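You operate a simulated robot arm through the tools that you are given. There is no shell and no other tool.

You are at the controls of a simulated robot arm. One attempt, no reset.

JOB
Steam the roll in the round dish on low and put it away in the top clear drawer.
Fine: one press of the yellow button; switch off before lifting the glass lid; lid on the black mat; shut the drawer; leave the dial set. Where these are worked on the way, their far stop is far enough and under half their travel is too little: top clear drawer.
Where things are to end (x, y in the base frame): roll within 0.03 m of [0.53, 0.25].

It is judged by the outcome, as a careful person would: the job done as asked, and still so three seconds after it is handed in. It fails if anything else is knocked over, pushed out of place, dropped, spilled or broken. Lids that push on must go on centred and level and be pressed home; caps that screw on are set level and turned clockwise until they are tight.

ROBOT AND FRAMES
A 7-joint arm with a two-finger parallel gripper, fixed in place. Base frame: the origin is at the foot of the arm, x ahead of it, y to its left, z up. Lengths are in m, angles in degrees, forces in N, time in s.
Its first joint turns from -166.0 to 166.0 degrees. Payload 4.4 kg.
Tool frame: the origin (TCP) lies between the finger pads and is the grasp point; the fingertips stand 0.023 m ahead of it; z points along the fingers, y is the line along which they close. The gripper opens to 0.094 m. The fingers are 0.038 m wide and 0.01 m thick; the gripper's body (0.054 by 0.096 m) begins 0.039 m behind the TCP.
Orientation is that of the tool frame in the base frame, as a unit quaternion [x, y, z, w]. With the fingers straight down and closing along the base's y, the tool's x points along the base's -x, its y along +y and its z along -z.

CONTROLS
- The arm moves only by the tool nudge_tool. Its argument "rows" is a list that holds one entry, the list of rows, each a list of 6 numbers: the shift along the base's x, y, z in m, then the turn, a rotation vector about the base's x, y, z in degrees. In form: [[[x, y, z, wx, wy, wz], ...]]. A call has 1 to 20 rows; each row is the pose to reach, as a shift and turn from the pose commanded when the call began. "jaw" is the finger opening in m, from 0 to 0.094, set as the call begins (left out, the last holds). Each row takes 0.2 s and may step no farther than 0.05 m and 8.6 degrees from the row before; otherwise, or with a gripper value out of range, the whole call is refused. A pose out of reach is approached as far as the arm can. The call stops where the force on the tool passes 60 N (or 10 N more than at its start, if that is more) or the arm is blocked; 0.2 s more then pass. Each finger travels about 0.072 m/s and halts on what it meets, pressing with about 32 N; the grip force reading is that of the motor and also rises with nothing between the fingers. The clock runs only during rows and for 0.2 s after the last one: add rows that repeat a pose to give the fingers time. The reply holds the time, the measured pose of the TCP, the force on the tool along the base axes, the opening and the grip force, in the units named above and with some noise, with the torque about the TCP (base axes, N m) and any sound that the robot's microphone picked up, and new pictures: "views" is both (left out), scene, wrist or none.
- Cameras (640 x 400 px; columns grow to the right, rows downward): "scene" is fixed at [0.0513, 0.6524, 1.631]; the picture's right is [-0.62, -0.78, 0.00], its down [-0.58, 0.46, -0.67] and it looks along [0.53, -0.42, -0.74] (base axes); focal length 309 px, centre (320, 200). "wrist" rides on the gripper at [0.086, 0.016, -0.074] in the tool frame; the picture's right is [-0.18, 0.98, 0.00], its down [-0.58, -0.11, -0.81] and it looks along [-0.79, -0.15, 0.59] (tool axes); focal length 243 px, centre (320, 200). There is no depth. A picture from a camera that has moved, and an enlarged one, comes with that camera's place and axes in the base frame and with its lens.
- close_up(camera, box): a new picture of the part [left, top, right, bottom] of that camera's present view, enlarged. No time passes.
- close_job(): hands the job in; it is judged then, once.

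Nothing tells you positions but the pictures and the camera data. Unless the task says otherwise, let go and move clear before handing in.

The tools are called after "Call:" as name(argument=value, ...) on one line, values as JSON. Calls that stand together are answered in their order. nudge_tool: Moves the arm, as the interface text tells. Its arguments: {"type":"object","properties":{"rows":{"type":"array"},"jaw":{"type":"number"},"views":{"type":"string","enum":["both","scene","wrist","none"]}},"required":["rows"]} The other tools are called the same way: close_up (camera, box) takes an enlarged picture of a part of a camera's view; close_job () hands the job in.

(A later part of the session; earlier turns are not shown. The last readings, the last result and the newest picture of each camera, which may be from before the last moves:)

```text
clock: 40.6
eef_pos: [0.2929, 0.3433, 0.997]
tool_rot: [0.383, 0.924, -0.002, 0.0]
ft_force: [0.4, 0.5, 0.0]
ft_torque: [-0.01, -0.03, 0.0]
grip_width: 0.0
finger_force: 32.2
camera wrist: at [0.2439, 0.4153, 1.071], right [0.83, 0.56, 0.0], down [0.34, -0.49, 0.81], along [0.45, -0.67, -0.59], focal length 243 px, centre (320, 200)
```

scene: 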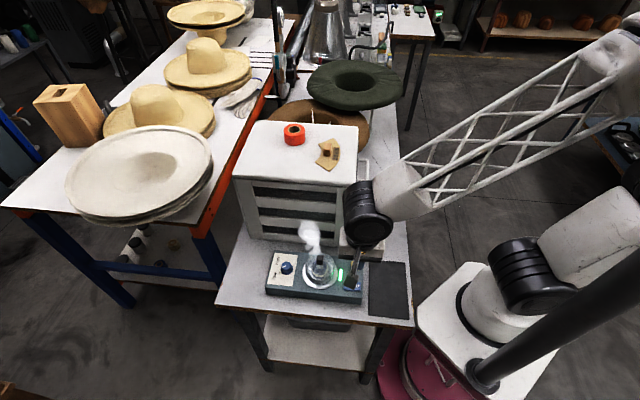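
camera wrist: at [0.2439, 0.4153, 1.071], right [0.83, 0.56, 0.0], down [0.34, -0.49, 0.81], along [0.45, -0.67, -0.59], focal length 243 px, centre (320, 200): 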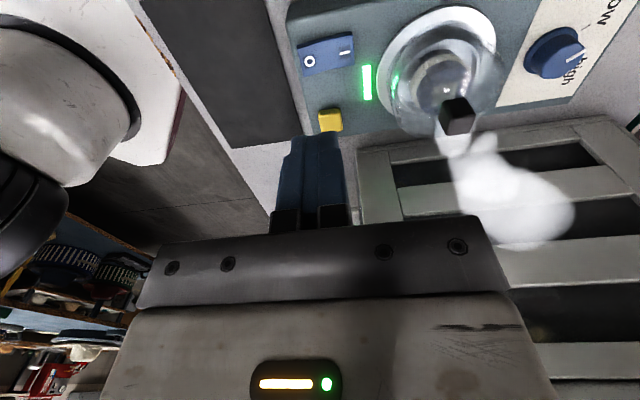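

The steam plume is steady and unchanged. While it steams I'll use the time to open the top drawer, going up high and then over to its handle at roughly (0.486, 0.137) for a look.

Call:
nudge_tool(rows=[[[0, 0, 0.045, 0, 0, 0], [0, 0, 0.09, 0, 0, 0], [0, 0, 0.135, 0, 0, 0], [0, 0, 0.155, 0, 0, 0], [0.028, -0.03, 0.155, 0, 0, 0], [0.056, -0.06, 0.155, 0, 0, 0], [0.084, -0.09, 0.155, 0, 0, 0], [0.11, -0.12, 0.155, 0, 0, 0], [0.138, -0.15, 0.155, 0, 0, 0], [0.166, -0.18, 0.155, 0, 0, 0], [0.18, -0.205, 0.155, 0, 0, 0]]], jaw=0.05)

```text
clock: 43.0
eef_pos: [0.4711, 0.1372, 1.1516]
tool_rot: [0.382, 0.924, -0.001, 0.0]
ft_force: [-0.6, -0.2, 0.2]
ft_torque: [0.02, -0.02, -0.01]
grip_width: 0.0501
finger_force: 0.1
camera wrist: at [0.4226, 0.2099, 1.2252], right [0.83, 0.56, 0.0], down [0.34, -0.49, 0.81], along [0.45, -0.67, -0.59], focal length 243 px, centre (320, 200)
```

scene: 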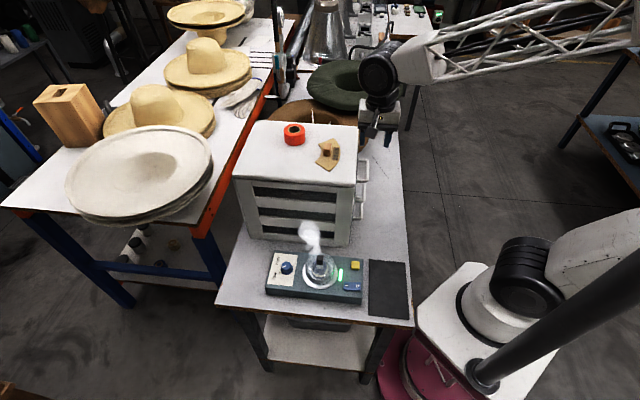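
wrist: 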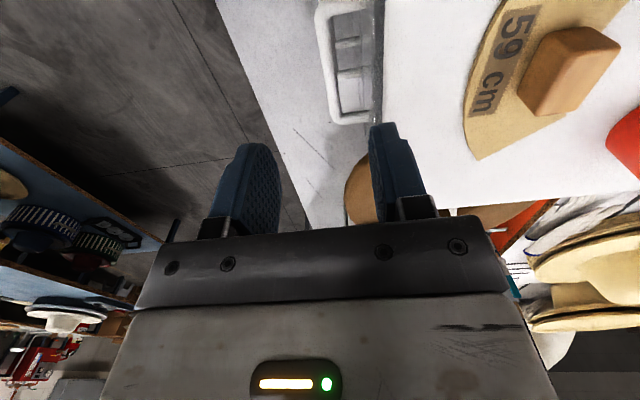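

Call:
close_up(camera="wrist", box=[260, 0, 460, 140])

Call:
close_up(camera="scene", box=[320, 140, 400, 240])

```text
2.86 times, centred on (360, 70) of wrist
camera zoom: at [0.4226, 0.2099, 1.2252], right [0.83, 0.56, 0.0], down [0.34, -0.49, 0.81], along [0.45, -0.67, -0.59], focal length 693 px, centre (206, 571)
```

zoom: 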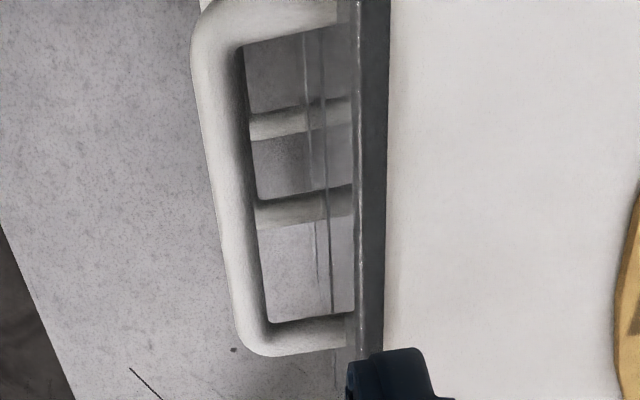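

```text
4.00 times, centred on (360, 190) of scene
camera zoom: at [0.0513, 0.6524, 1.631], right [-0.62, -0.78, 0.0], down [-0.58, 0.46, -0.67], along [0.53, -0.42, -0.74], focal length 1235 px, centre (160, 240)
```

zoom: 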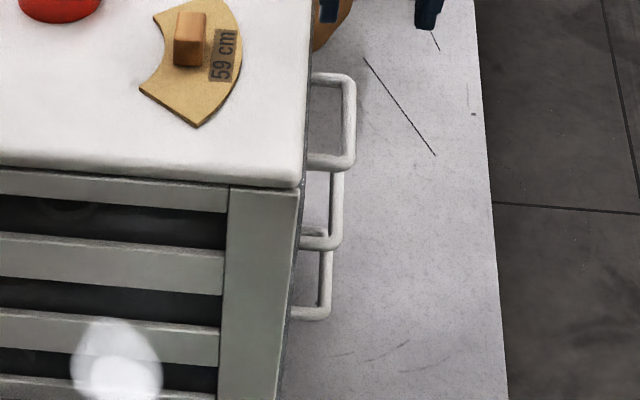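

The top handle bar is centred near (0.481, 0.141, 1.038) and stands about 29 mm off the clear front. The gripper body would hit the cabinet top if I straddled the bar, so I'll open wide and hook the bar with the inner finger only.

Call:
nudge_tool(rows=[[[-0.008, -0.011, 0, 0, 0, 0], [-0.016, -0.0215, 0, 0, 0, 0], [-0.016, -0.0215, -0.03, 0, 0, 0], [-0.016, -0.0215, -0.07, 0, 0, 0]]], jaw=0.094)

Call:
close_up(camera="wrist", box=[320, 0, 520, 160])

Call:
close_up(camera="scene", box=[320, 130, 420, 240])

```text
clock: 44.0
eef_pos: [0.4563, 0.1169, 1.083]
tool_rot: [0.383, 0.924, -0.001, 0.0]
ft_force: [0.2, -0.3, -0.4]
ft_torque: [-0.01, 0.02, -0.01]
grip_width: 0.094
finger_force: 0.0
camera wrist: at [0.4072, 0.1893, 1.1564], right [0.83, 0.56, 0.0], down [0.34, -0.49, 0.81], along [0.45, -0.67, -0.59], focal length 243 px, centre (320, 200)
```

scene: 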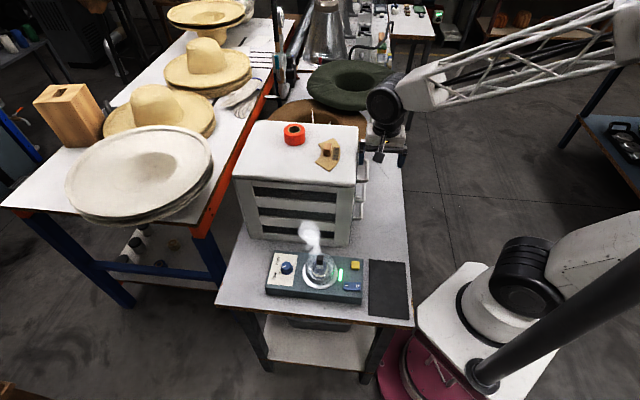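
wrist: 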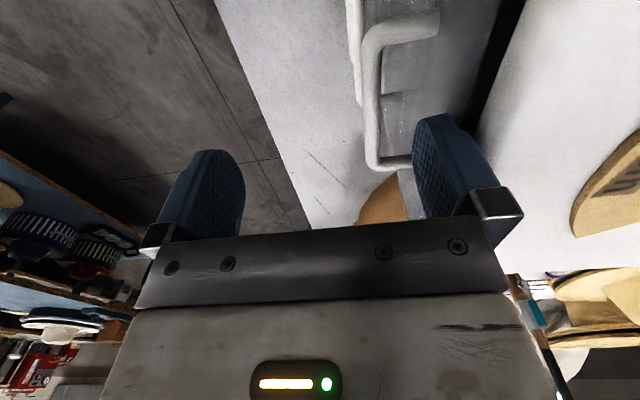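

```text
2.50 times, centred on (420, 80) of wrist
camera zoom: at [0.4072, 0.1893, 1.1564], right [0.83, 0.56, 0.0], down [0.34, -0.49, 0.81], along [0.45, -0.67, -0.59], focal length 606 px, centre (70, 500)
```

zoom: 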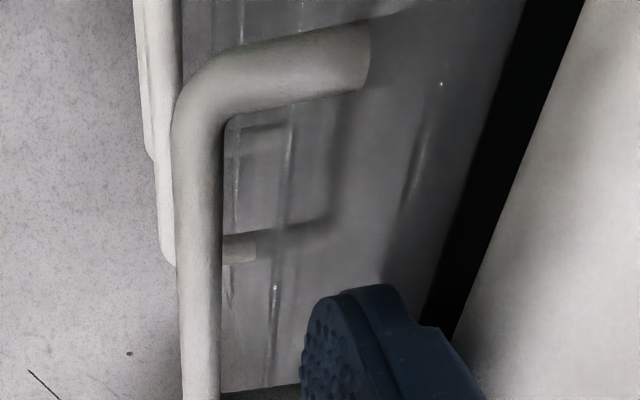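

```text
3.64 times, centred on (370, 185) of scene
camera zoom: at [0.0513, 0.6524, 1.631], right [-0.62, -0.78, 0.0], down [-0.58, 0.46, -0.67], along [0.53, -0.42, -0.74], focal length 1123 px, centre (138, 254)
```

zoom: 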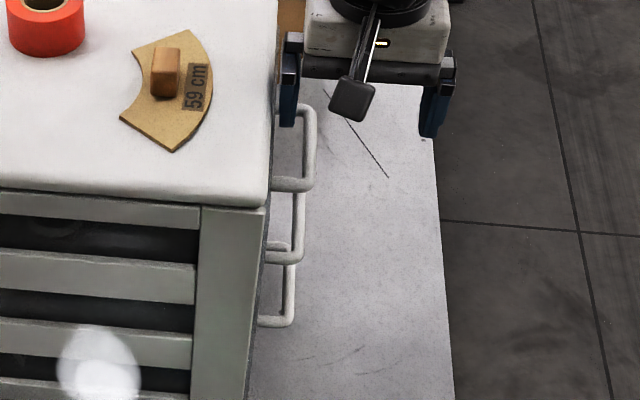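

The bar is a few mm nearer than I thought. I'll shift 5.5 mm back from the cabinet so the finger sits mid-gap, then lower it behind the bar.

Call:
nudge_tool(rows=[[[-0.004, -0.004, 0, 0, 0, 0], [-0.004, -0.004, -0.012, 0, 0, 0], [-0.004, -0.004, -0.024, 0, 0, 0], [-0.004, -0.004, -0.036, 0, 0, 0], [-0.004, -0.004, -0.048, 0, 0, 0]]])

Call:
close_up(camera="wrist", box=[320, 60, 520, 220])

```text
clock: 45.2
eef_pos: [0.4504, 0.1131, 1.0329]
tool_rot: [0.382, 0.924, -0.001, -0.001]
ft_force: [-0.5, 0.1, -0.2]
ft_torque: [-0.04, 0.02, 0.01]
grip_width: 0.0938
finger_force: 0.2
camera wrist: at [0.4029, 0.1857, 1.1065], right [0.83, 0.56, 0.0], down [0.34, -0.49, 0.81], along [0.45, -0.67, -0.59], focal length 243 px, centre (320, 200)
```

scene: 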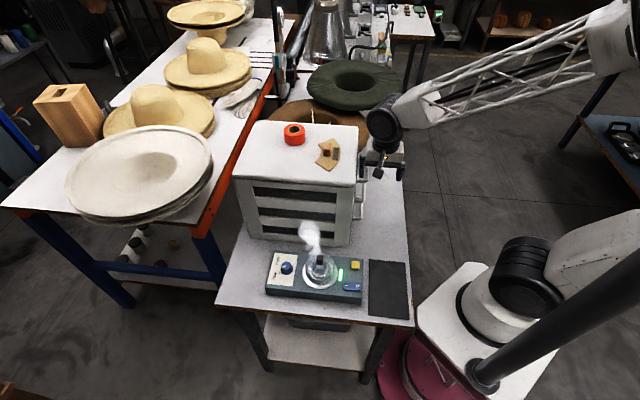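
wrist: 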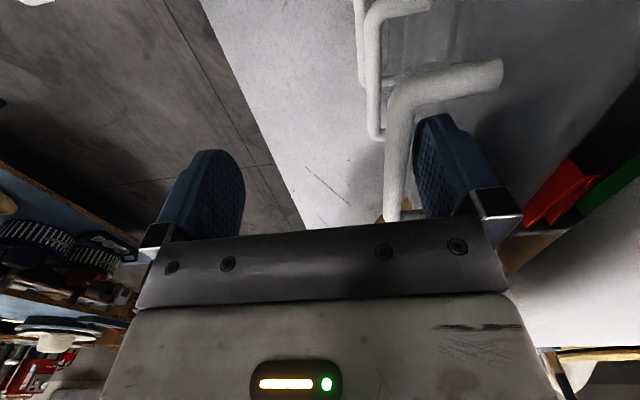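

```text
2.50 times, centred on (420, 140) of wrist
camera zoom: at [0.4029, 0.1857, 1.1065], right [0.83, 0.56, 0.0], down [0.34, -0.49, 0.81], along [0.45, -0.67, -0.59], focal length 606 px, centre (70, 350)
```

zoom: 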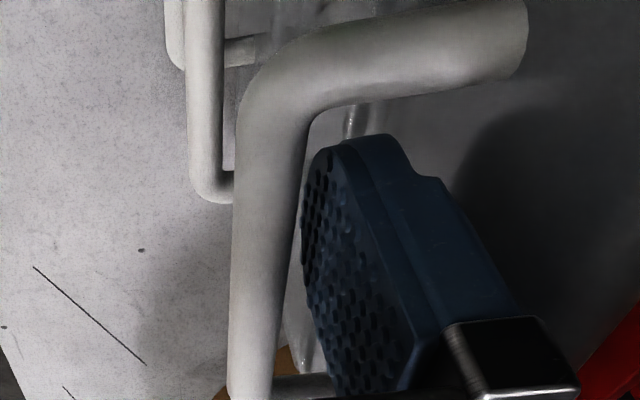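

The finger is behind the bar without contact. I'll pull the drawer out along (-0.707, -0.707).

Call:
nudge_tool(rows=[[[-0.007, -0.007, 0, 0, 0, 0], [-0.014, -0.014, 0, 0, 0, 0], [-0.021, -0.021, 0, 0, 0, 0], [-0.028, -0.028, 0, 0, 0, 0], [-0.035, -0.035, 0, 0, 0, 0], [-0.042, -0.042, 0, 0, 0, 0]]])

```text
clock: 46.6
eef_pos: [0.4085, 0.0713, 1.0336]
tool_rot: [0.383, 0.924, -0.002, 0.0]
ft_force: [-0.1, -0.4, -0.6]
ft_torque: [0.05, 0.04, -0.02]
grip_width: 0.0939
finger_force: 0.0
camera wrist: at [0.3607, 0.1439, 1.1068], right [0.83, 0.56, 0.0], down [0.34, -0.49, 0.81], along [0.45, -0.67, -0.59], focal length 243 px, centre (320, 200)
```

scene: 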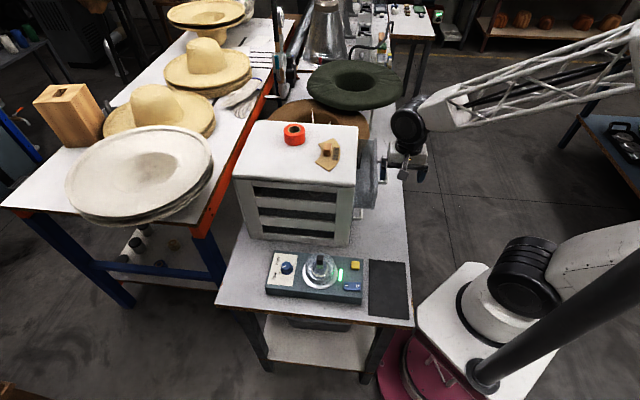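
wrist: 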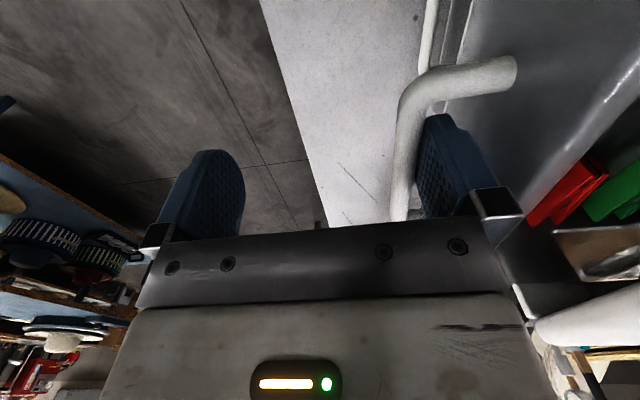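

The drawer is coming out smoothly, and the steam has stopped, so the steaming has run its course. I'll keep pulling.

Call:
nudge_tool(rows=[[[-0.009, -0.009, 0, 0, 0, 0], [-0.018, -0.018, 0, 0, 0, 0], [-0.027, -0.027, 0, 0, 0, 0], [-0.036, -0.036, 0, 0, 0, 0], [-0.045, -0.045, 0, 0, 0, 0], [-0.054, -0.054, 0, 0, 0, 0], [-0.063, -0.063, 0, 0, 0, 0]]])

Call:
close_up(camera="scene", box=[320, 110, 460, 240])

Call:
close_up(camera="scene", box=[260, 220, 420, 320])

```text
clock: 48.2
eef_pos: [0.3463, 0.0069, 1.034]
tool_rot: [0.382, 0.924, -0.001, -0.001]
ft_force: [-0.2, 0.0, -0.4]
ft_torque: [-0.04, 0.0, -0.04]
grip_width: 0.094
finger_force: 0.1
camera wrist: at [0.2977, 0.0798, 1.1074], right [0.83, 0.56, 0.0], down [0.34, -0.49, 0.81], along [0.45, -0.67, -0.59], focal length 243 px, centre (320, 200)
```

scene: 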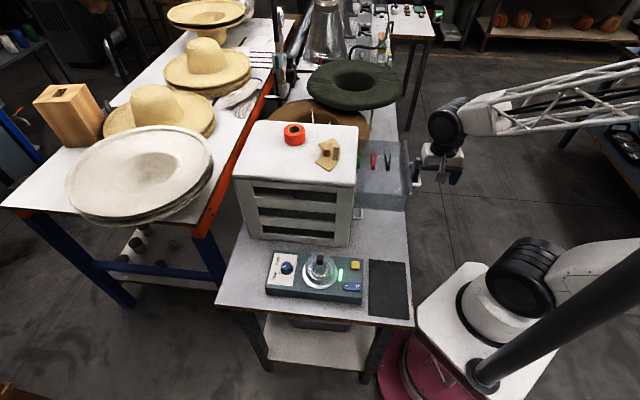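
wrist: 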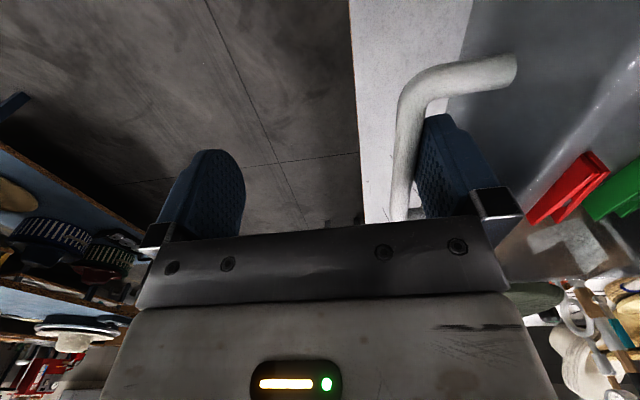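

```text
3.08 times, centred on (390, 175) of scene
camera zoom: at [0.0513, 0.6524, 1.631], right [-0.62, -0.78, 0.0], down [-0.58, 0.46, -0.67], along [0.53, -0.42, -0.74], focal length 950 px, centre (105, 277)
```

zoom: 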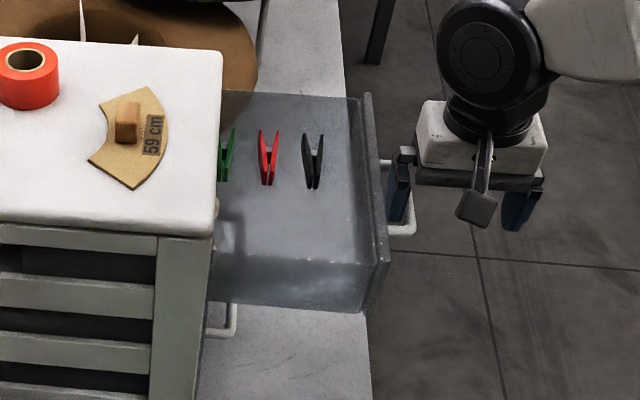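

```text
4.00 times, centred on (340, 270) of scene
camera zoom: at [0.0513, 0.6524, 1.631], right [-0.62, -0.78, 0.0], down [-0.58, 0.46, -0.67], along [0.53, -0.42, -0.74], focal length 1235 px, centre (240, -80)
```

zoom: 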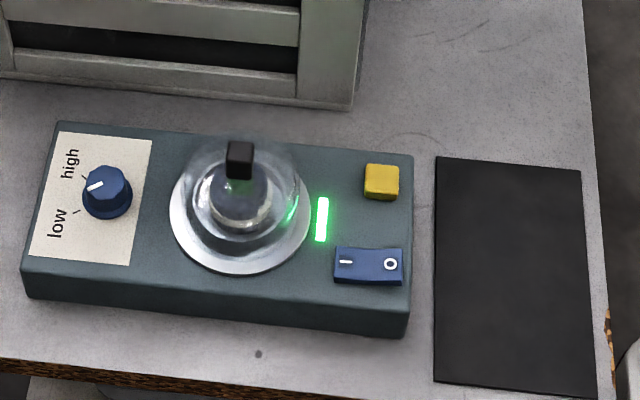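

The drawer is about 0.14 m out. It holds three clothes-pegs on the far side, which I need to leave alone. I'll pull further to find its stop.

Call:
nudge_tool(rows=[[[-0.005, -0.005, 0, 0, 0, 0], [-0.01, -0.01, 0, 0, 0, 0], [-0.015, -0.015, 0, 0, 0, 0], [-0.02, -0.02, 0, 0, 0, 0], [-0.025, -0.025, 0, 0, 0, 0], [-0.03, -0.03, 0, 0, 0, 0], [-0.035, -0.035, 0, 0, 0, 0], [-0.04, -0.04, 0, 0, 0, 0]]])

Call:
close_up(camera="scene", box=[320, 110, 460, 240])

```text
clock: 50.0
eef_pos: [0.3079, -0.0325, 1.0335]
tool_rot: [0.383, 0.924, -0.002, -0.001]
ft_force: [0.7, 0.3, 0.0]
ft_torque: [-0.01, -0.01, -0.01]
grip_width: 0.0941
finger_force: 0.1
camera wrist: at [0.2588, 0.0406, 1.1076], right [0.83, 0.56, 0.0], down [0.34, -0.49, 0.81], along [0.45, -0.67, -0.59], focal length 243 px, centre (320, 200)
```

scene: 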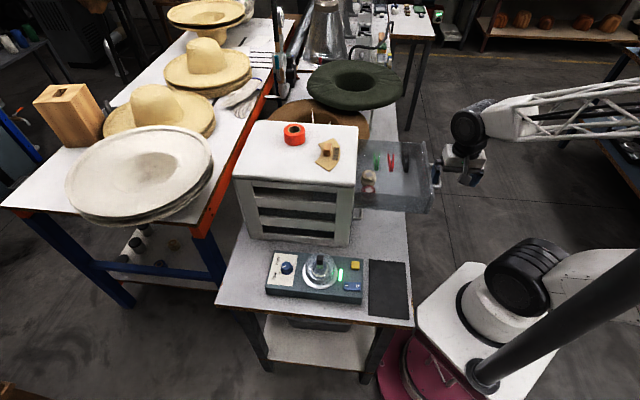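
wrist: 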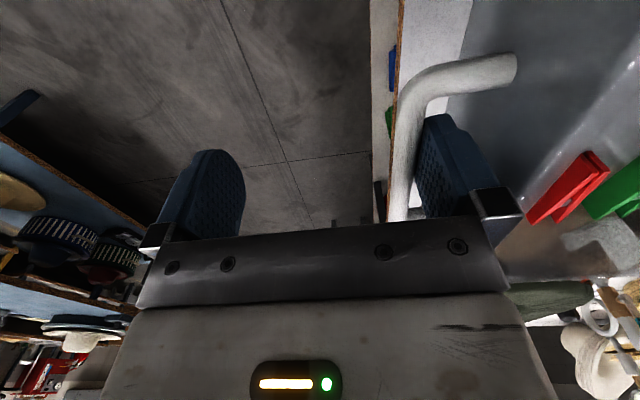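

```text
3.08 times, centred on (390, 175) of scene
camera zoom: at [0.0513, 0.6524, 1.631], right [-0.62, -0.78, 0.0], down [-0.58, 0.46, -0.67], along [0.53, -0.42, -0.74], focal length 950 px, centre (105, 277)
```

zoom: 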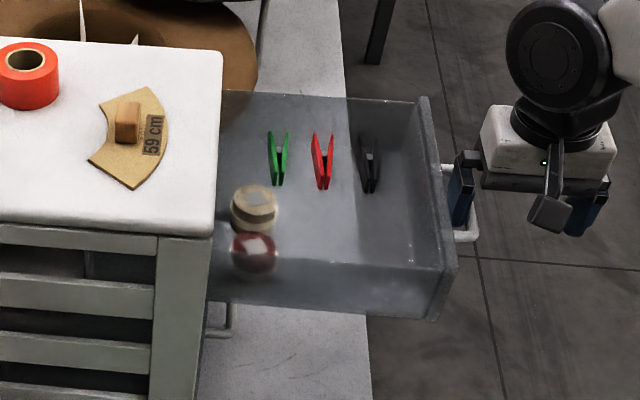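

The drawer is now about 0.20 m out. I can see two more rolls at the back and a free spot by the target, at about (0.39, 0.11) with the drawer open. I'll unhook, rise clear and go to the rocker to switch off.

Call:
nudge_tool(rows=[[[0.003, 0.003, 0, 0, 0, 0], [0.003, 0.003, 0.04, 0, 0, 0], [0.003, 0.003, 0.085, 0, 0, 0], [0.003, 0.003, 0.13, 0, 0, 0], [0.001, 0.045, 0.13, 0, 0, 0], [-0.001, 0.09, 0.13, 0, 0, 0], [-0.003, 0.135, 0.13, 0, 0, 0], [-0.005, 0.18, 0.13, 0, 0, 0], [-0.007, 0.225, 0.13, 0, 0, 0], [-0.009, 0.27, 0.13, 0, 0, 0], [-0.012, 0.315, 0.11, 0, 0, 0], [-0.017, 0.3615, 0.09, 0, 0, 0]]], views="none")

Call:
nudge_tool(rows=[[[0, 0, -0.04, 0, 0, 0], [0, 0, -0.08, 0, 0, 0], [0, 0, -0.12, 0, 0, 0], [0, 0, -0.17, 0, 0, 0]]], jaw=0.0)

Call:
close_up(camera="wrist", box=[240, 20, 440, 160])

```text
refused: row 12 steps farther than a row can; nothing moved
```

```text
clock: 50.5
eef_pos: [0.3094, -0.0299, 0.9897]
tool_rot: [0.382, 0.924, 0.001, 0.004]
ft_force: [-42.2, 43.2, 53.0]
ft_torque: [3.53, 1.17, 2.61]
grip_width: 0.0559
finger_force: 32.1
stopped in row 2: the force on the tool passed its limit at 245 N (the readings are from after the stop); the commanded pose is now the measured one
camera wrist: at [0.259, 0.042, 1.0635], right [0.82, 0.57, 0.01], down [0.33, -0.49, 0.81], along [0.46, -0.66, -0.59], focal length 243 px, centre (320, 200)
```

scene: 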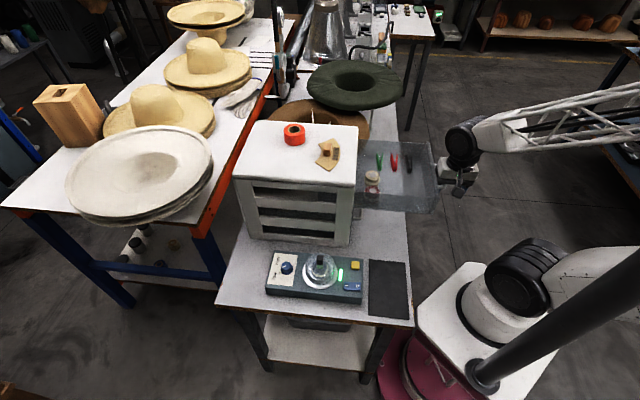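
wrist: 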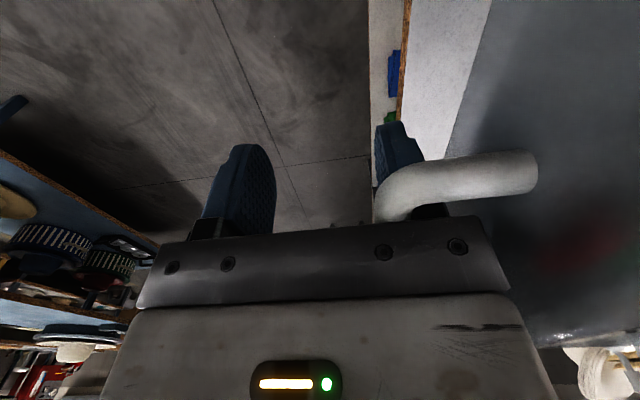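

```text
2.86 times, centred on (340, 90) of wrist
camera zoom: at [0.259, 0.042, 1.0635], right [0.82, 0.57, 0.01], down [0.33, -0.49, 0.81], along [0.46, -0.66, -0.59], focal length 693 px, centre (263, 514)
```

zoom: 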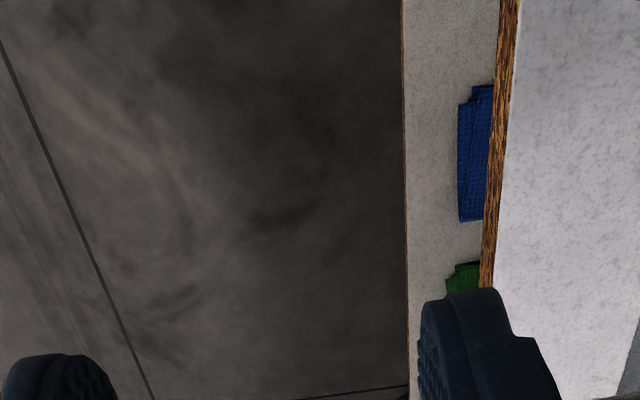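

I made a mistake: I sent a descent that depended on the previous call, and that call was refused, so the gripper pressed down on the handle bar. I'll ease up and free the finger gently, then inspect for any damage.

Call:
nudge_tool(rows=[[[0, 0, 0.004, 0, 0, 0], [0, 0, 0.01, 0, 0, 0], [0, 0, 0.02, 0, 0, 0]]], jaw=0.066)

```text
clock: 51.3
eef_pos: [0.3098, -0.0312, 1.0101]
tool_rot: [0.383, 0.924, 0.002, 0.003]
ft_force: [-0.2, -0.5, 0.3]
ft_torque: [0.02, -0.01, 0.0]
grip_width: 0.0658
finger_force: 0.1
camera wrist: at [0.2601, 0.0417, 1.0838], right [0.82, 0.57, 0.01], down [0.33, -0.49, 0.81], along [0.46, -0.67, -0.59], focal length 243 px, centre (320, 200)
```

scene: 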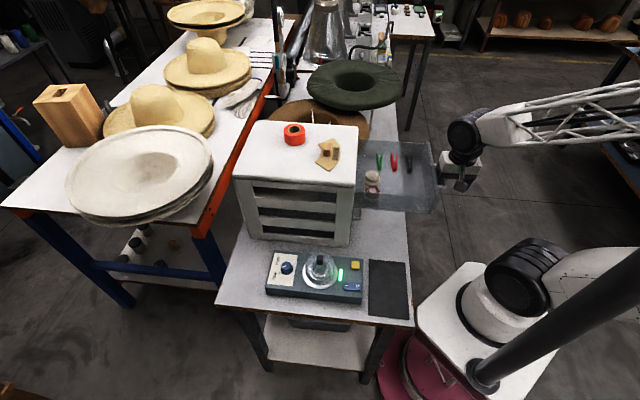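
wrist: 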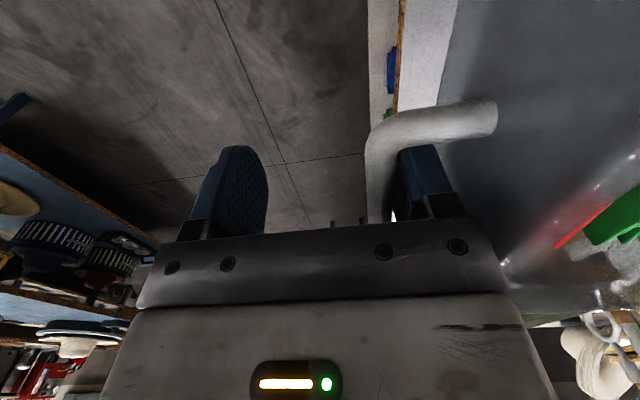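

Call:
close_up(camera="scene", box=[320, 110, 480, 240])

Call:
close_up(camera="scene", box=[220, 110, 420, 320])

Call:
close_up(camera="wrist", box=[340, 80, 520, 230])

```text
3.08 times, centred on (400, 175) of scene
camera zoom: at [0.0513, 0.6524, 1.631], right [-0.62, -0.78, 0.0], down [-0.58, 0.46, -0.67], along [0.53, -0.42, -0.74], focal length 950 px, centre (74, 277)
```

zoom: 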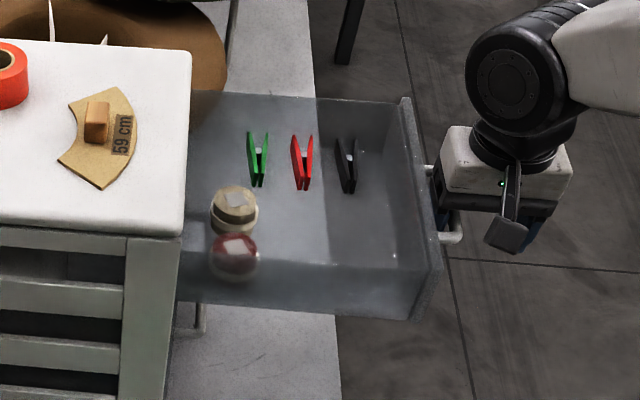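

```text
1.90 times, centred on (320, 215) of scene
camera zoom: at [0.0513, 0.6524, 1.631], right [-0.62, -0.78, 0.0], down [-0.58, 0.46, -0.67], along [0.53, -0.42, -0.74], focal length 588 px, centre (320, 171)
```

zoom: 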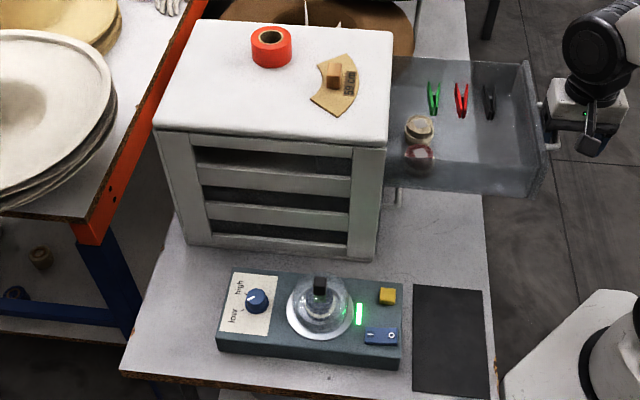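

```text
2.67 times, centred on (430, 155) of wrist
camera zoom: at [0.2601, 0.0417, 1.0838], right [0.82, 0.57, 0.01], down [0.33, -0.49, 0.81], along [0.46, -0.67, -0.59], focal length 647 px, centre (27, 320)
```

zoom: 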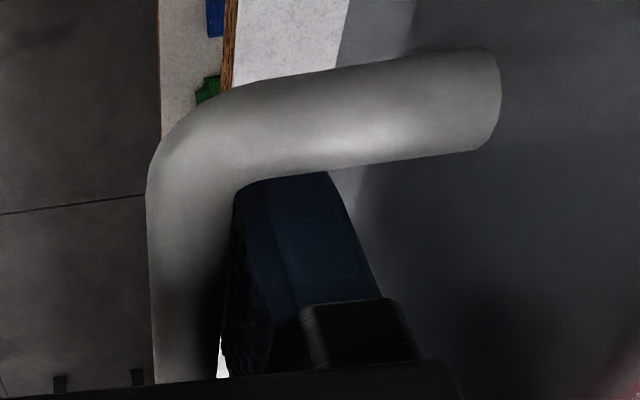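

The cabinet, pegs and stored rolls are all still in place, and the drawer only slid out about 1 cm more. I'll rise straight up out of the handle first.

Call:
nudge_tool(rows=[[[0, 0, 0.02, 0, 0, 0], [0, 0, 0.05, 0, 0, 0], [0, 0, 0.09, 0, 0, 0], [0, 0, 0.13, 0, 0, 0], [0, 0, 0.16, 0, 0, 0]]])

```text
clock: 52.5
eef_pos: [0.311, -0.0322, 1.1692]
tool_rot: [0.383, 0.924, 0.002, 0.003]
ft_force: [-0.1, 0.1, 0.0]
ft_torque: [0.01, -0.02, 0.0]
grip_width: 0.066
finger_force: 0.0
camera wrist: at [0.2615, 0.0412, 1.2429], right [0.82, 0.57, 0.01], down [0.33, -0.49, 0.81], along [0.46, -0.67, -0.59], focal length 243 px, centre (320, 200)
```

scene: 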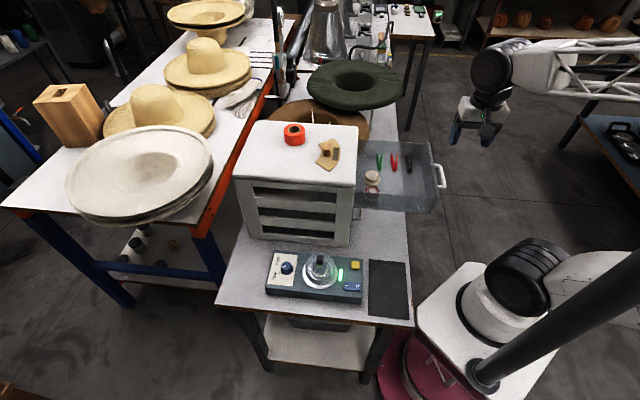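
wrist: 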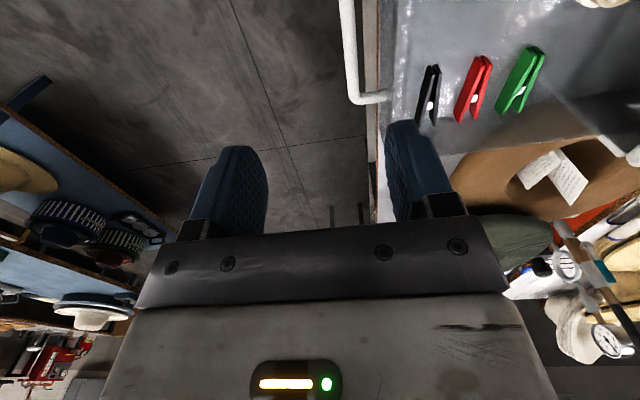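

Call:
nudge_tool(rows=[[[-0.002, 0.045, 0, 0, 0, 0], [-0.005, 0.09, 0, 0, 0, 0], [-0.008, 0.135, 0, 0, 0, 0], [-0.01, 0.18, 0, 0, 0, 0], [-0.012, 0.225, 0, 0, 0, 0], [-0.015, 0.27, 0, 0, 0, 0], [-0.018, 0.315, 0, 0, 0, 0], [-0.02, 0.361, 0, 0, 0, 0], [-0.02, 0.361, -0.045, 0, 0, 0], [-0.02, 0.361, -0.09, 0, 0, 0], [-0.02, 0.361, -0.135, 0, 0, 0], [-0.02, 0.361, -0.18, 0, 0, 0]]], jaw=0.0)

Call:
close_up(camera="wrist", box=[220, 0, 420, 140])

Call:
close_up(camera="scene", box=[320, 110, 480, 240])

```text
clock: 55.1
eef_pos: [0.2877, 0.3304, 0.9894]
tool_rot: [0.383, 0.924, 0.001, 0.004]
ft_force: [-0.2, -0.1, 0.0]
ft_torque: [0.02, -0.01, 0.02]
grip_width: 0.0
finger_force: 32.2
camera wrist: at [0.2386, 0.4027, 1.0624], right [0.82, 0.57, 0.01], down [0.33, -0.49, 0.81], along [0.46, -0.67, -0.59], focal length 243 px, centre (320, 200)
```

scene: 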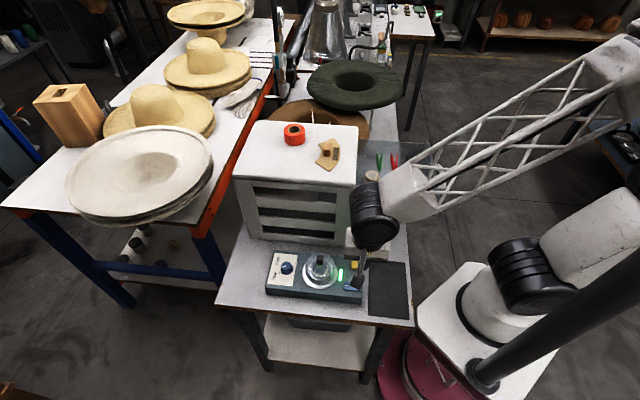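
wrist: 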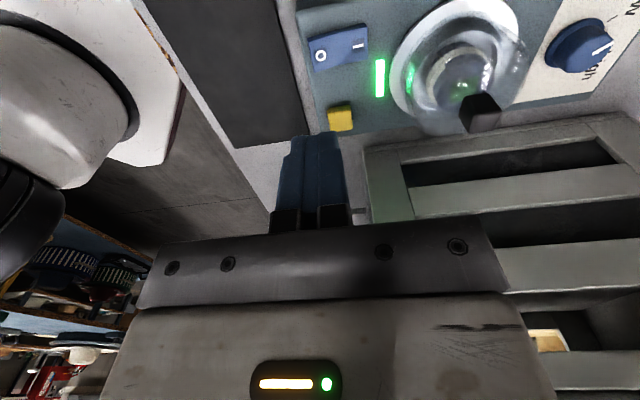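

```text
2.86 times, centred on (320, 70) of wrist
camera zoom: at [0.2386, 0.4027, 1.0624], right [0.82, 0.57, 0.01], down [0.33, -0.49, 0.81], along [0.46, -0.67, -0.59], focal length 693 px, centre (320, 571)
```

zoom: 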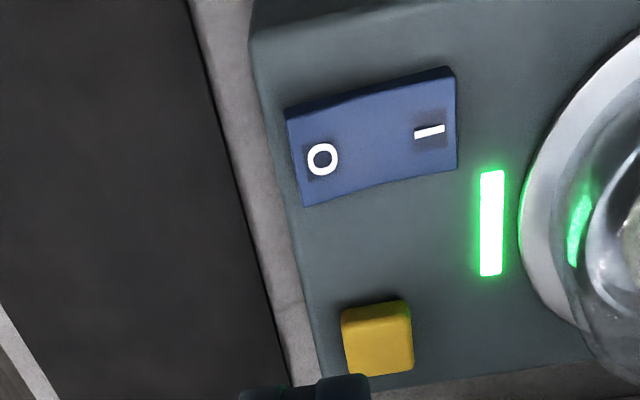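

```text
3.08 times, centred on (400, 175) of scene
camera zoom: at [0.0513, 0.6524, 1.631], right [-0.62, -0.78, 0.0], down [-0.58, 0.46, -0.67], along [0.53, -0.42, -0.74], focal length 950 px, centre (74, 277)
```

zoom: 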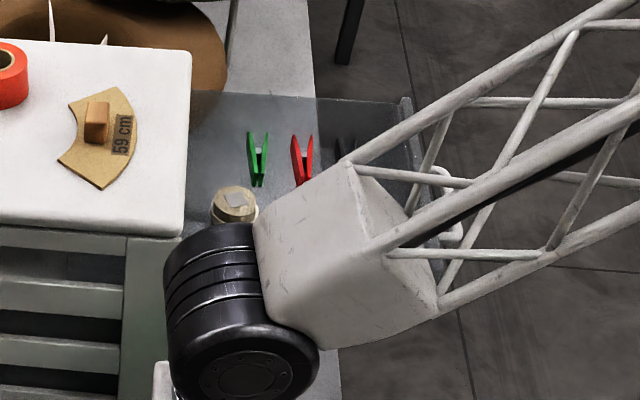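

The fingers are directly above the "O" end of the rocker. I'll lower and press gently.

Call:
nudge_tool(rows=[[[0, 0, -0.04, 0, 0, 0], [0, 0, -0.08, 0, 0, 0], [0, 0, -0.096, 0, 0, 0], [0, 0, -0.1, 0, 0, 0], [0, 0, -0.103, 0, 0, 0]]], views="wrist")

```text
clock: 56.3
eef_pos: [0.2894, 0.3296, 0.8865]
tool_rot: [0.382, 0.924, 0.001, 0.004]
ft_force: [1.1, 0.0, 1.1]
ft_torque: [0.05, -0.02, -0.01]
grip_width: 0.0
finger_force: 32.1
camera wrist: at [0.24, 0.4024, 0.9587], right [0.82, 0.57, 0.01], down [0.33, -0.49, 0.81], along [0.46, -0.67, -0.59], focal length 243 px, centre (320, 200)
```

wrist: 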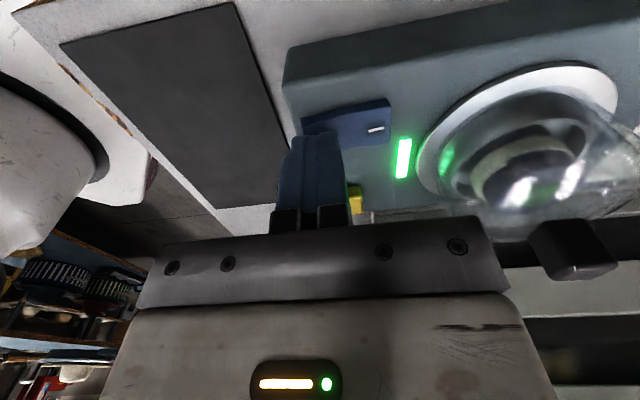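

Call:
nudge_tool(rows=[[[0, 0, -0.001, 0, 0, 0], [0, 0, -0.002, 0, 0, 0], [0, 0, -0.003, 0, 0, 0], [0, 0, -0.004, 0, 0, 0], [0, 0, -0.005, 0, 0, 0]]], views="wrist")

```text
clock: 57.5
eef_pos: [0.289, 0.3311, 0.8808]
tool_rot: [0.382, 0.924, 0.001, 0.003]
ft_force: [-0.6, -0.3, 0.6]
ft_torque: [-0.01, -0.01, 0.03]
grip_width: 0.0001
finger_force: 31.9
camera wrist: at [0.2398, 0.4029, 0.9538], right [0.82, 0.57, 0.01], down [0.33, -0.49, 0.81], along [0.46, -0.67, -0.59], focal length 243 px, centre (320, 200)
```

wrist: 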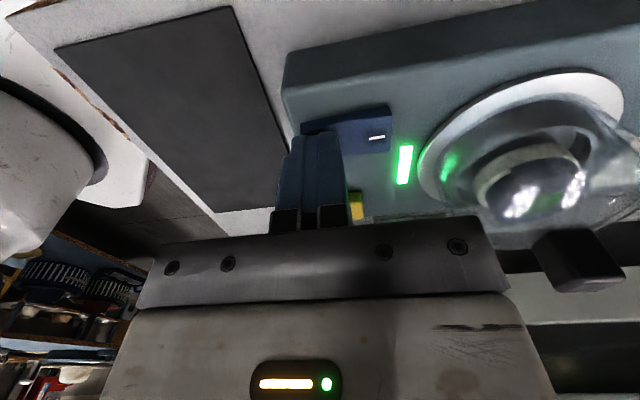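

Call:
nudge_tool(rows=[[[0, 0, -0.001, 0, 0, 0], [0, 0, -0.002, 0, 0, 0], [0, 0, -0.003, 0, 0, 0], [0, 0, -0.004, 0, 0, 0]]], views="wrist")

```text
clock: 58.5
eef_pos: [0.2884, 0.3307, 0.8774]
tool_rot: [0.383, 0.924, 0.002, 0.004]
ft_force: [-10.0, -28.5, 47.7]
ft_torque: [0.09, 0.35, 0.24]
grip_width: 0.0
finger_force: 32.4
camera wrist: at [0.2398, 0.403, 0.9515], right [0.82, 0.57, 0.01], down [0.33, -0.49, 0.81], along [0.46, -0.66, -0.59], focal length 243 px, centre (320, 200)
```

wrist: 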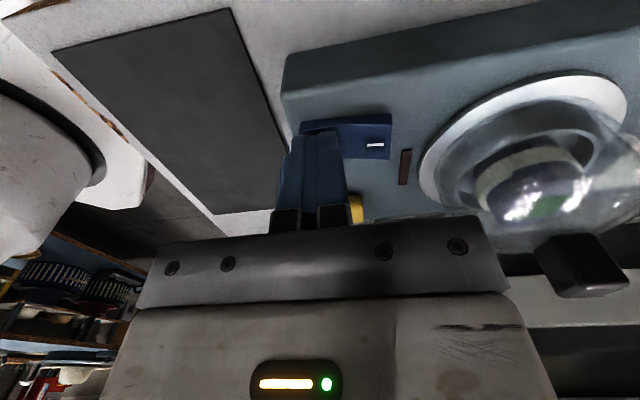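

The lamp has gone out, so the switch is off. I'll lift clear and move above the lid's square knob at about (0.389, 0.383), correcting a small tilt along the way.

Call:
nudge_tool(rows=[[[0, 0, 0.03, 0, 0, 0], [0, 0, 0.07, 0, 0, 0], [0, 0, 0.115, -0.04, 0.2, 0], [0.03, 0.016, 0.13, -0.08, 0.41, 0], [0.065, 0.034, 0.13, -0.08, 0.41, 0], [0.1, 0.052, 0.13, -0.08, 0.41, 0]]], jaw=0.045)

Call:
close_up(camera="wrist", box=[240, 40, 440, 180])

Call:
close_up(camera="scene", box=[260, 230, 420, 330])

```text
clock: 59.9
eef_pos: [0.3875, 0.3797, 1.0074]
tool_rot: [0.382, 0.924, -0.001, 0.001]
ft_force: [1.2, 0.5, -0.5]
ft_torque: [-0.02, 0.01, 0.01]
grip_width: 0.0449
finger_force: 0.1
camera wrist: at [0.3386, 0.4533, 1.0816], right [0.82, 0.57, 0.0], down [0.33, -0.49, 0.81], along [0.46, -0.67, -0.59], focal length 243 px, centre (320, 200)
```

scene: 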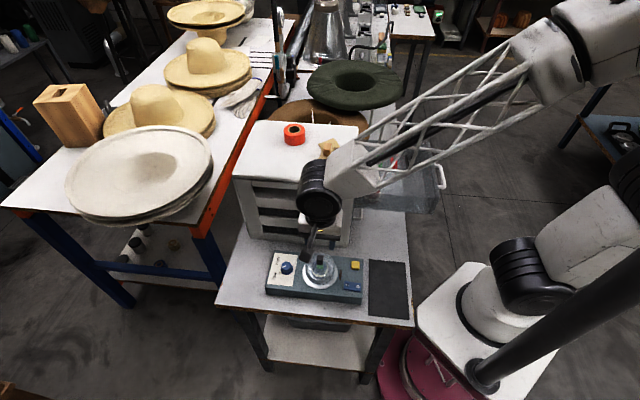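
wrist: 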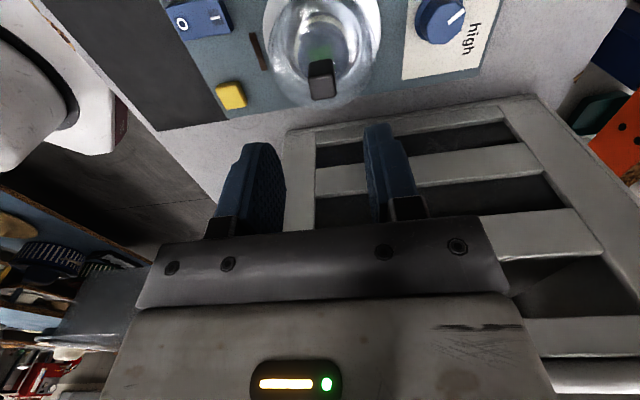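

```text
2.86 times, centred on (340, 110) of wrist
camera zoom: at [0.3386, 0.4533, 1.0816], right [0.82, 0.57, 0.0], down [0.33, -0.49, 0.81], along [0.46, -0.67, -0.59], focal length 693 px, centre (263, 457)
```

zoom: 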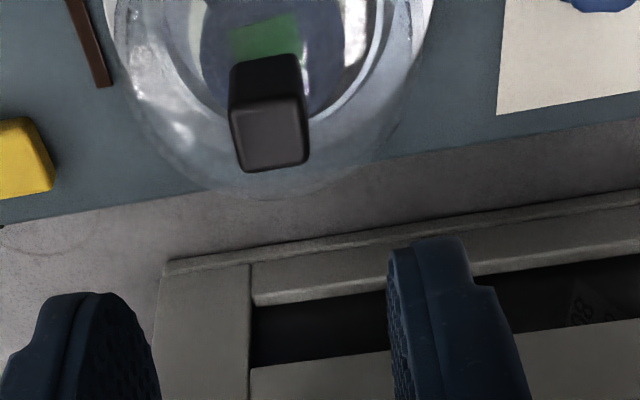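

```text
4.00 times, centred on (340, 280) of scene
camera zoom: at [0.0513, 0.6524, 1.631], right [-0.62, -0.78, 0.0], down [-0.58, 0.46, -0.67], along [0.53, -0.42, -0.74], focal length 1235 px, centre (240, -120)
```

zoom: 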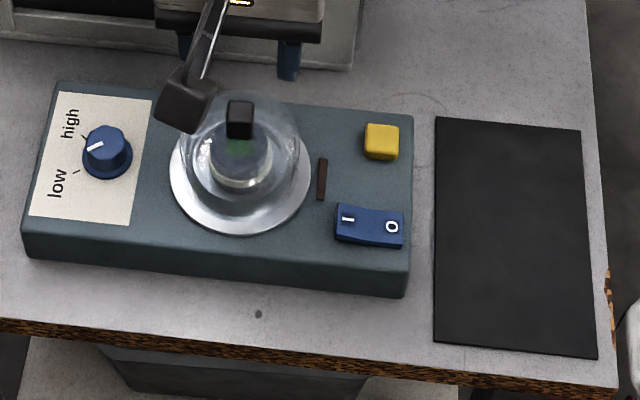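

The lamp is off and the rocker sits at O. The knob top is near z = 0.924, centred under the tool to within 2 mm. I'll lower so the fingertips straddle the knob just above the dome.

Call:
nudge_tool(rows=[[[0.0013, 0.0013, -0.03, 0, 0, 0], [0.0013, 0.0013, -0.06, 0, 0, 0], [0.0013, 0.0013, -0.07, 0, 0, 0], [0.0013, 0.0013, -0.073, 0, 0, 0]]])

Call:
close_up(camera="wrist", box=[220, 80, 420, 220])

Call:
close_up(camera="scene", box=[280, 220, 370, 300])

```text
clock: 60.9
eef_pos: [0.3899, 0.3832, 0.9338]
tool_rot: [0.382, 0.924, -0.002, 0.001]
ft_force: [0.1, 0.4, 0.1]
ft_torque: [0.01, -0.02, 0.03]
grip_width: 0.0449
finger_force: 0.1
camera wrist: at [0.3402, 0.4556, 1.0081], right [0.82, 0.57, 0.0], down [0.33, -0.49, 0.81], along [0.46, -0.67, -0.59], focal length 243 px, centre (320, 200)
```

scene: 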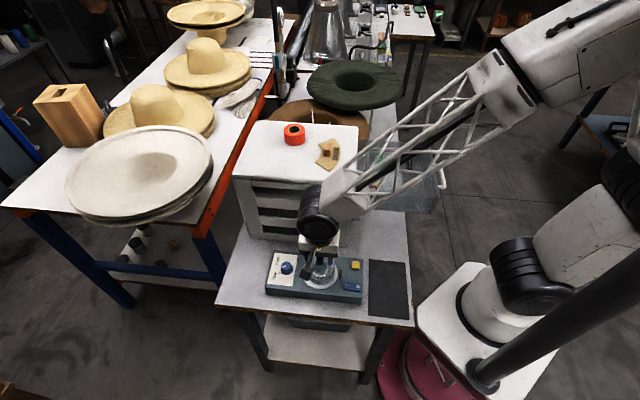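
wrist: 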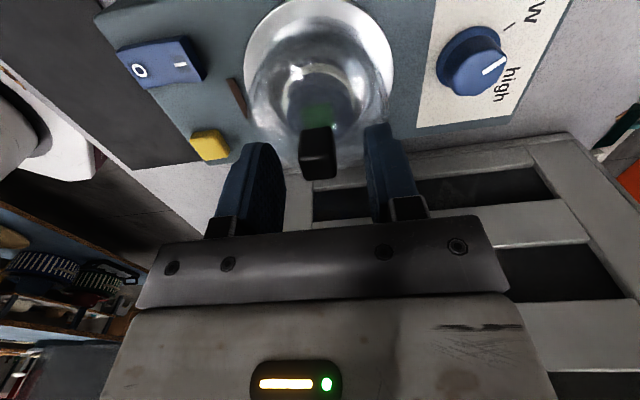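

```text
2.86 times, centred on (320, 150) of wrist
camera zoom: at [0.3402, 0.4556, 1.0081], right [0.82, 0.57, 0.0], down [0.33, -0.49, 0.81], along [0.46, -0.67, -0.59], focal length 693 px, centre (320, 343)
```

zoom: 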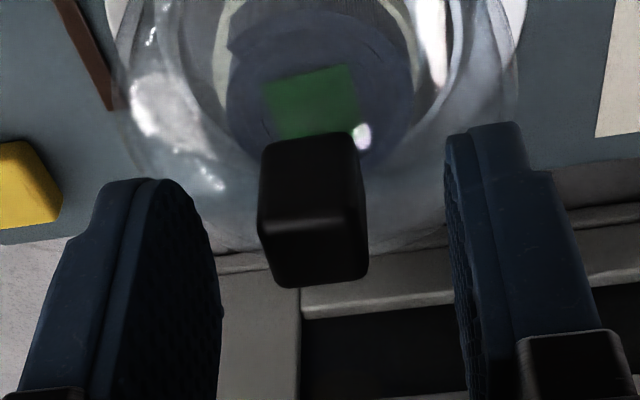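

```text
5.00 times, centred on (325, 260) of scene
camera zoom: at [0.0513, 0.6524, 1.631], right [-0.62, -0.78, 0.0], down [-0.58, 0.46, -0.67], along [0.53, -0.42, -0.74], focal length 1544 px, centre (295, -100)
```

zoom: 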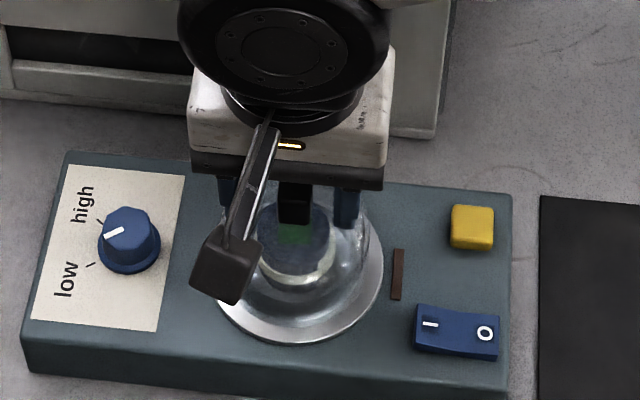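

Call:
nudge_tool(rows=[[[0, 0, 0, 0, 0, 0], [0, 0, 0, 0, 0, 0], [0, 0, 0, 0, 0, 0]]], jaw=0.005, views="wrist")

```text
clock: 61.7
eef_pos: [0.3883, 0.3821, 0.9342]
tool_rot: [0.383, 0.924, -0.002, 0.0]
ft_force: [-21.3, -22.1, 14.4]
ft_torque: [-0.36, 0.33, 0.0]
grip_width: 0.0172
finger_force: 32.7
camera wrist: at [0.3396, 0.4551, 1.0081], right [0.82, 0.57, 0.0], down [0.34, -0.49, 0.81], along [0.46, -0.67, -0.59], focal length 243 px, centre (320, 200)
```

wrist: 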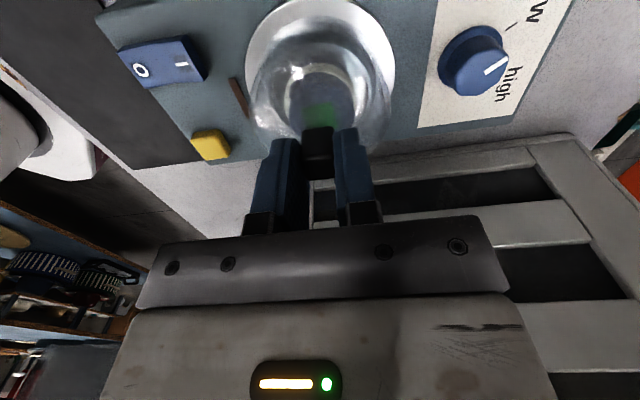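

The knob is gripped at 17 mm wide. I'll relieve the slight side load, then lift slowly.

Call:
nudge_tool(rows=[[[-0.0008, -0.0008, 0, 0, 0, 0], [-0.0012, -0.0012, 0, 0, 0, 0]]], views="none")

```text
clock: 62.3
eef_pos: [0.3884, 0.3821, 0.9352]
tool_rot: [0.383, 0.924, 0.0, 0.001]
ft_force: [-22.3, -3.8, 6.6]
ft_torque: [0.09, 0.46, -0.01]
grip_width: 0.0172
finger_force: 32.6
```

Call:
nudge_tool(rows=[[[-0.0005, 0, 0.003, 0, 0, 0], [-0.0005, 0, 0.006, 0, 0, 0], [-0.0005, 0, 0.012, 0, 0, 0], [-0.0005, 0, 0.02, 0, 0, 0], [-0.0005, 0, 0.035, 0, 0, 0]]])

```text
clock: 63.5
eef_pos: [0.3879, 0.3811, 0.9688]
tool_rot: [0.382, 0.924, -0.001, 0.0]
ft_force: [-0.5, 1.2, -0.3]
ft_torque: [0.02, -0.01, 0.01]
grip_width: 0.0169
finger_force: 31.9
heard: snap
camera wrist: at [0.3396, 0.4542, 1.043], right [0.82, 0.57, 0.0], down [0.33, -0.49, 0.81], along [0.46, -0.67, -0.59], focal length 243 px, centre (320, 200)
```

scene: 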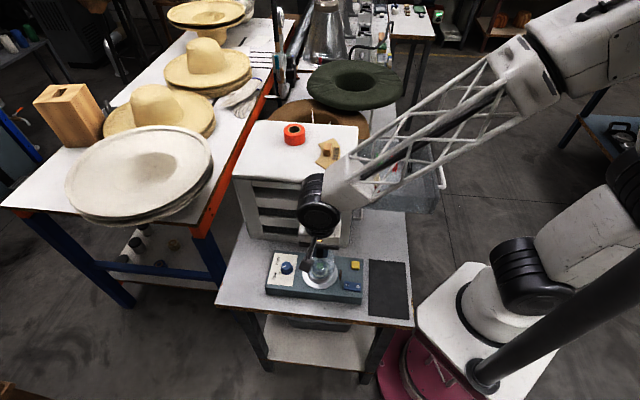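
wrist: 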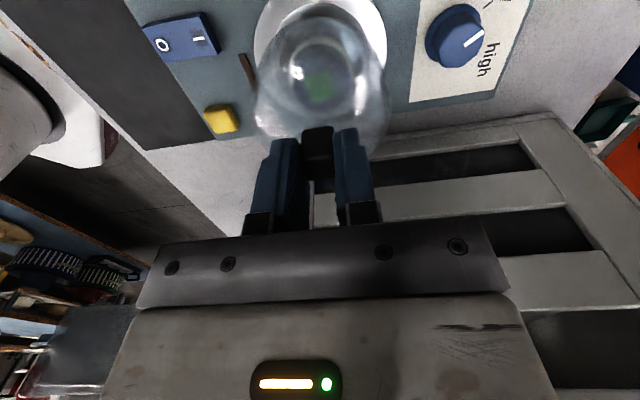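

I heard a snap as the lid came free. I'll look at the lid and the roll.

Call:
close_up(camera="wrist", box=[220, 0, 420, 150])

Call:
close_up(camera="scene", box=[280, 220, 370, 300])

```text
2.67 times, centred on (320, 75) of wrist
camera zoom: at [0.3396, 0.4542, 1.043], right [0.82, 0.57, 0.0], down [0.33, -0.49, 0.81], along [0.46, -0.67, -0.59], focal length 647 px, centre (320, 533)
```

zoom: 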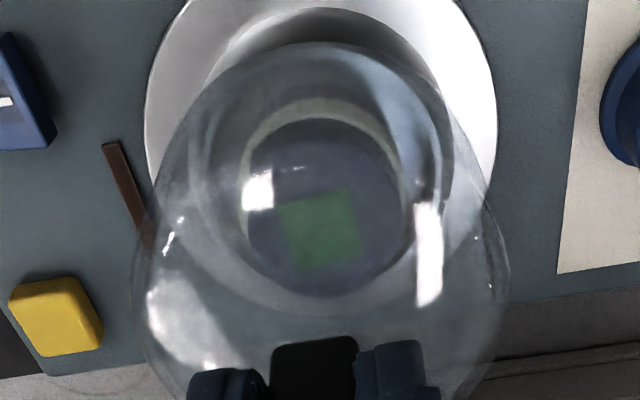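

```text
5.00 times, centred on (325, 260) of scene
camera zoom: at [0.0513, 0.6524, 1.631], right [-0.62, -0.78, 0.0], down [-0.58, 0.46, -0.67], along [0.53, -0.42, -0.74], focal length 1544 px, centre (295, -100)
```

zoom: 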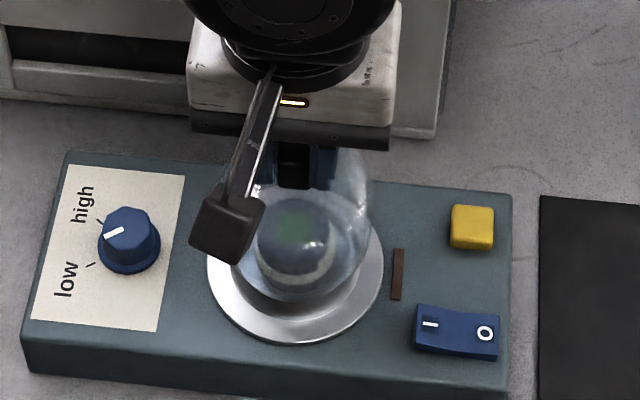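

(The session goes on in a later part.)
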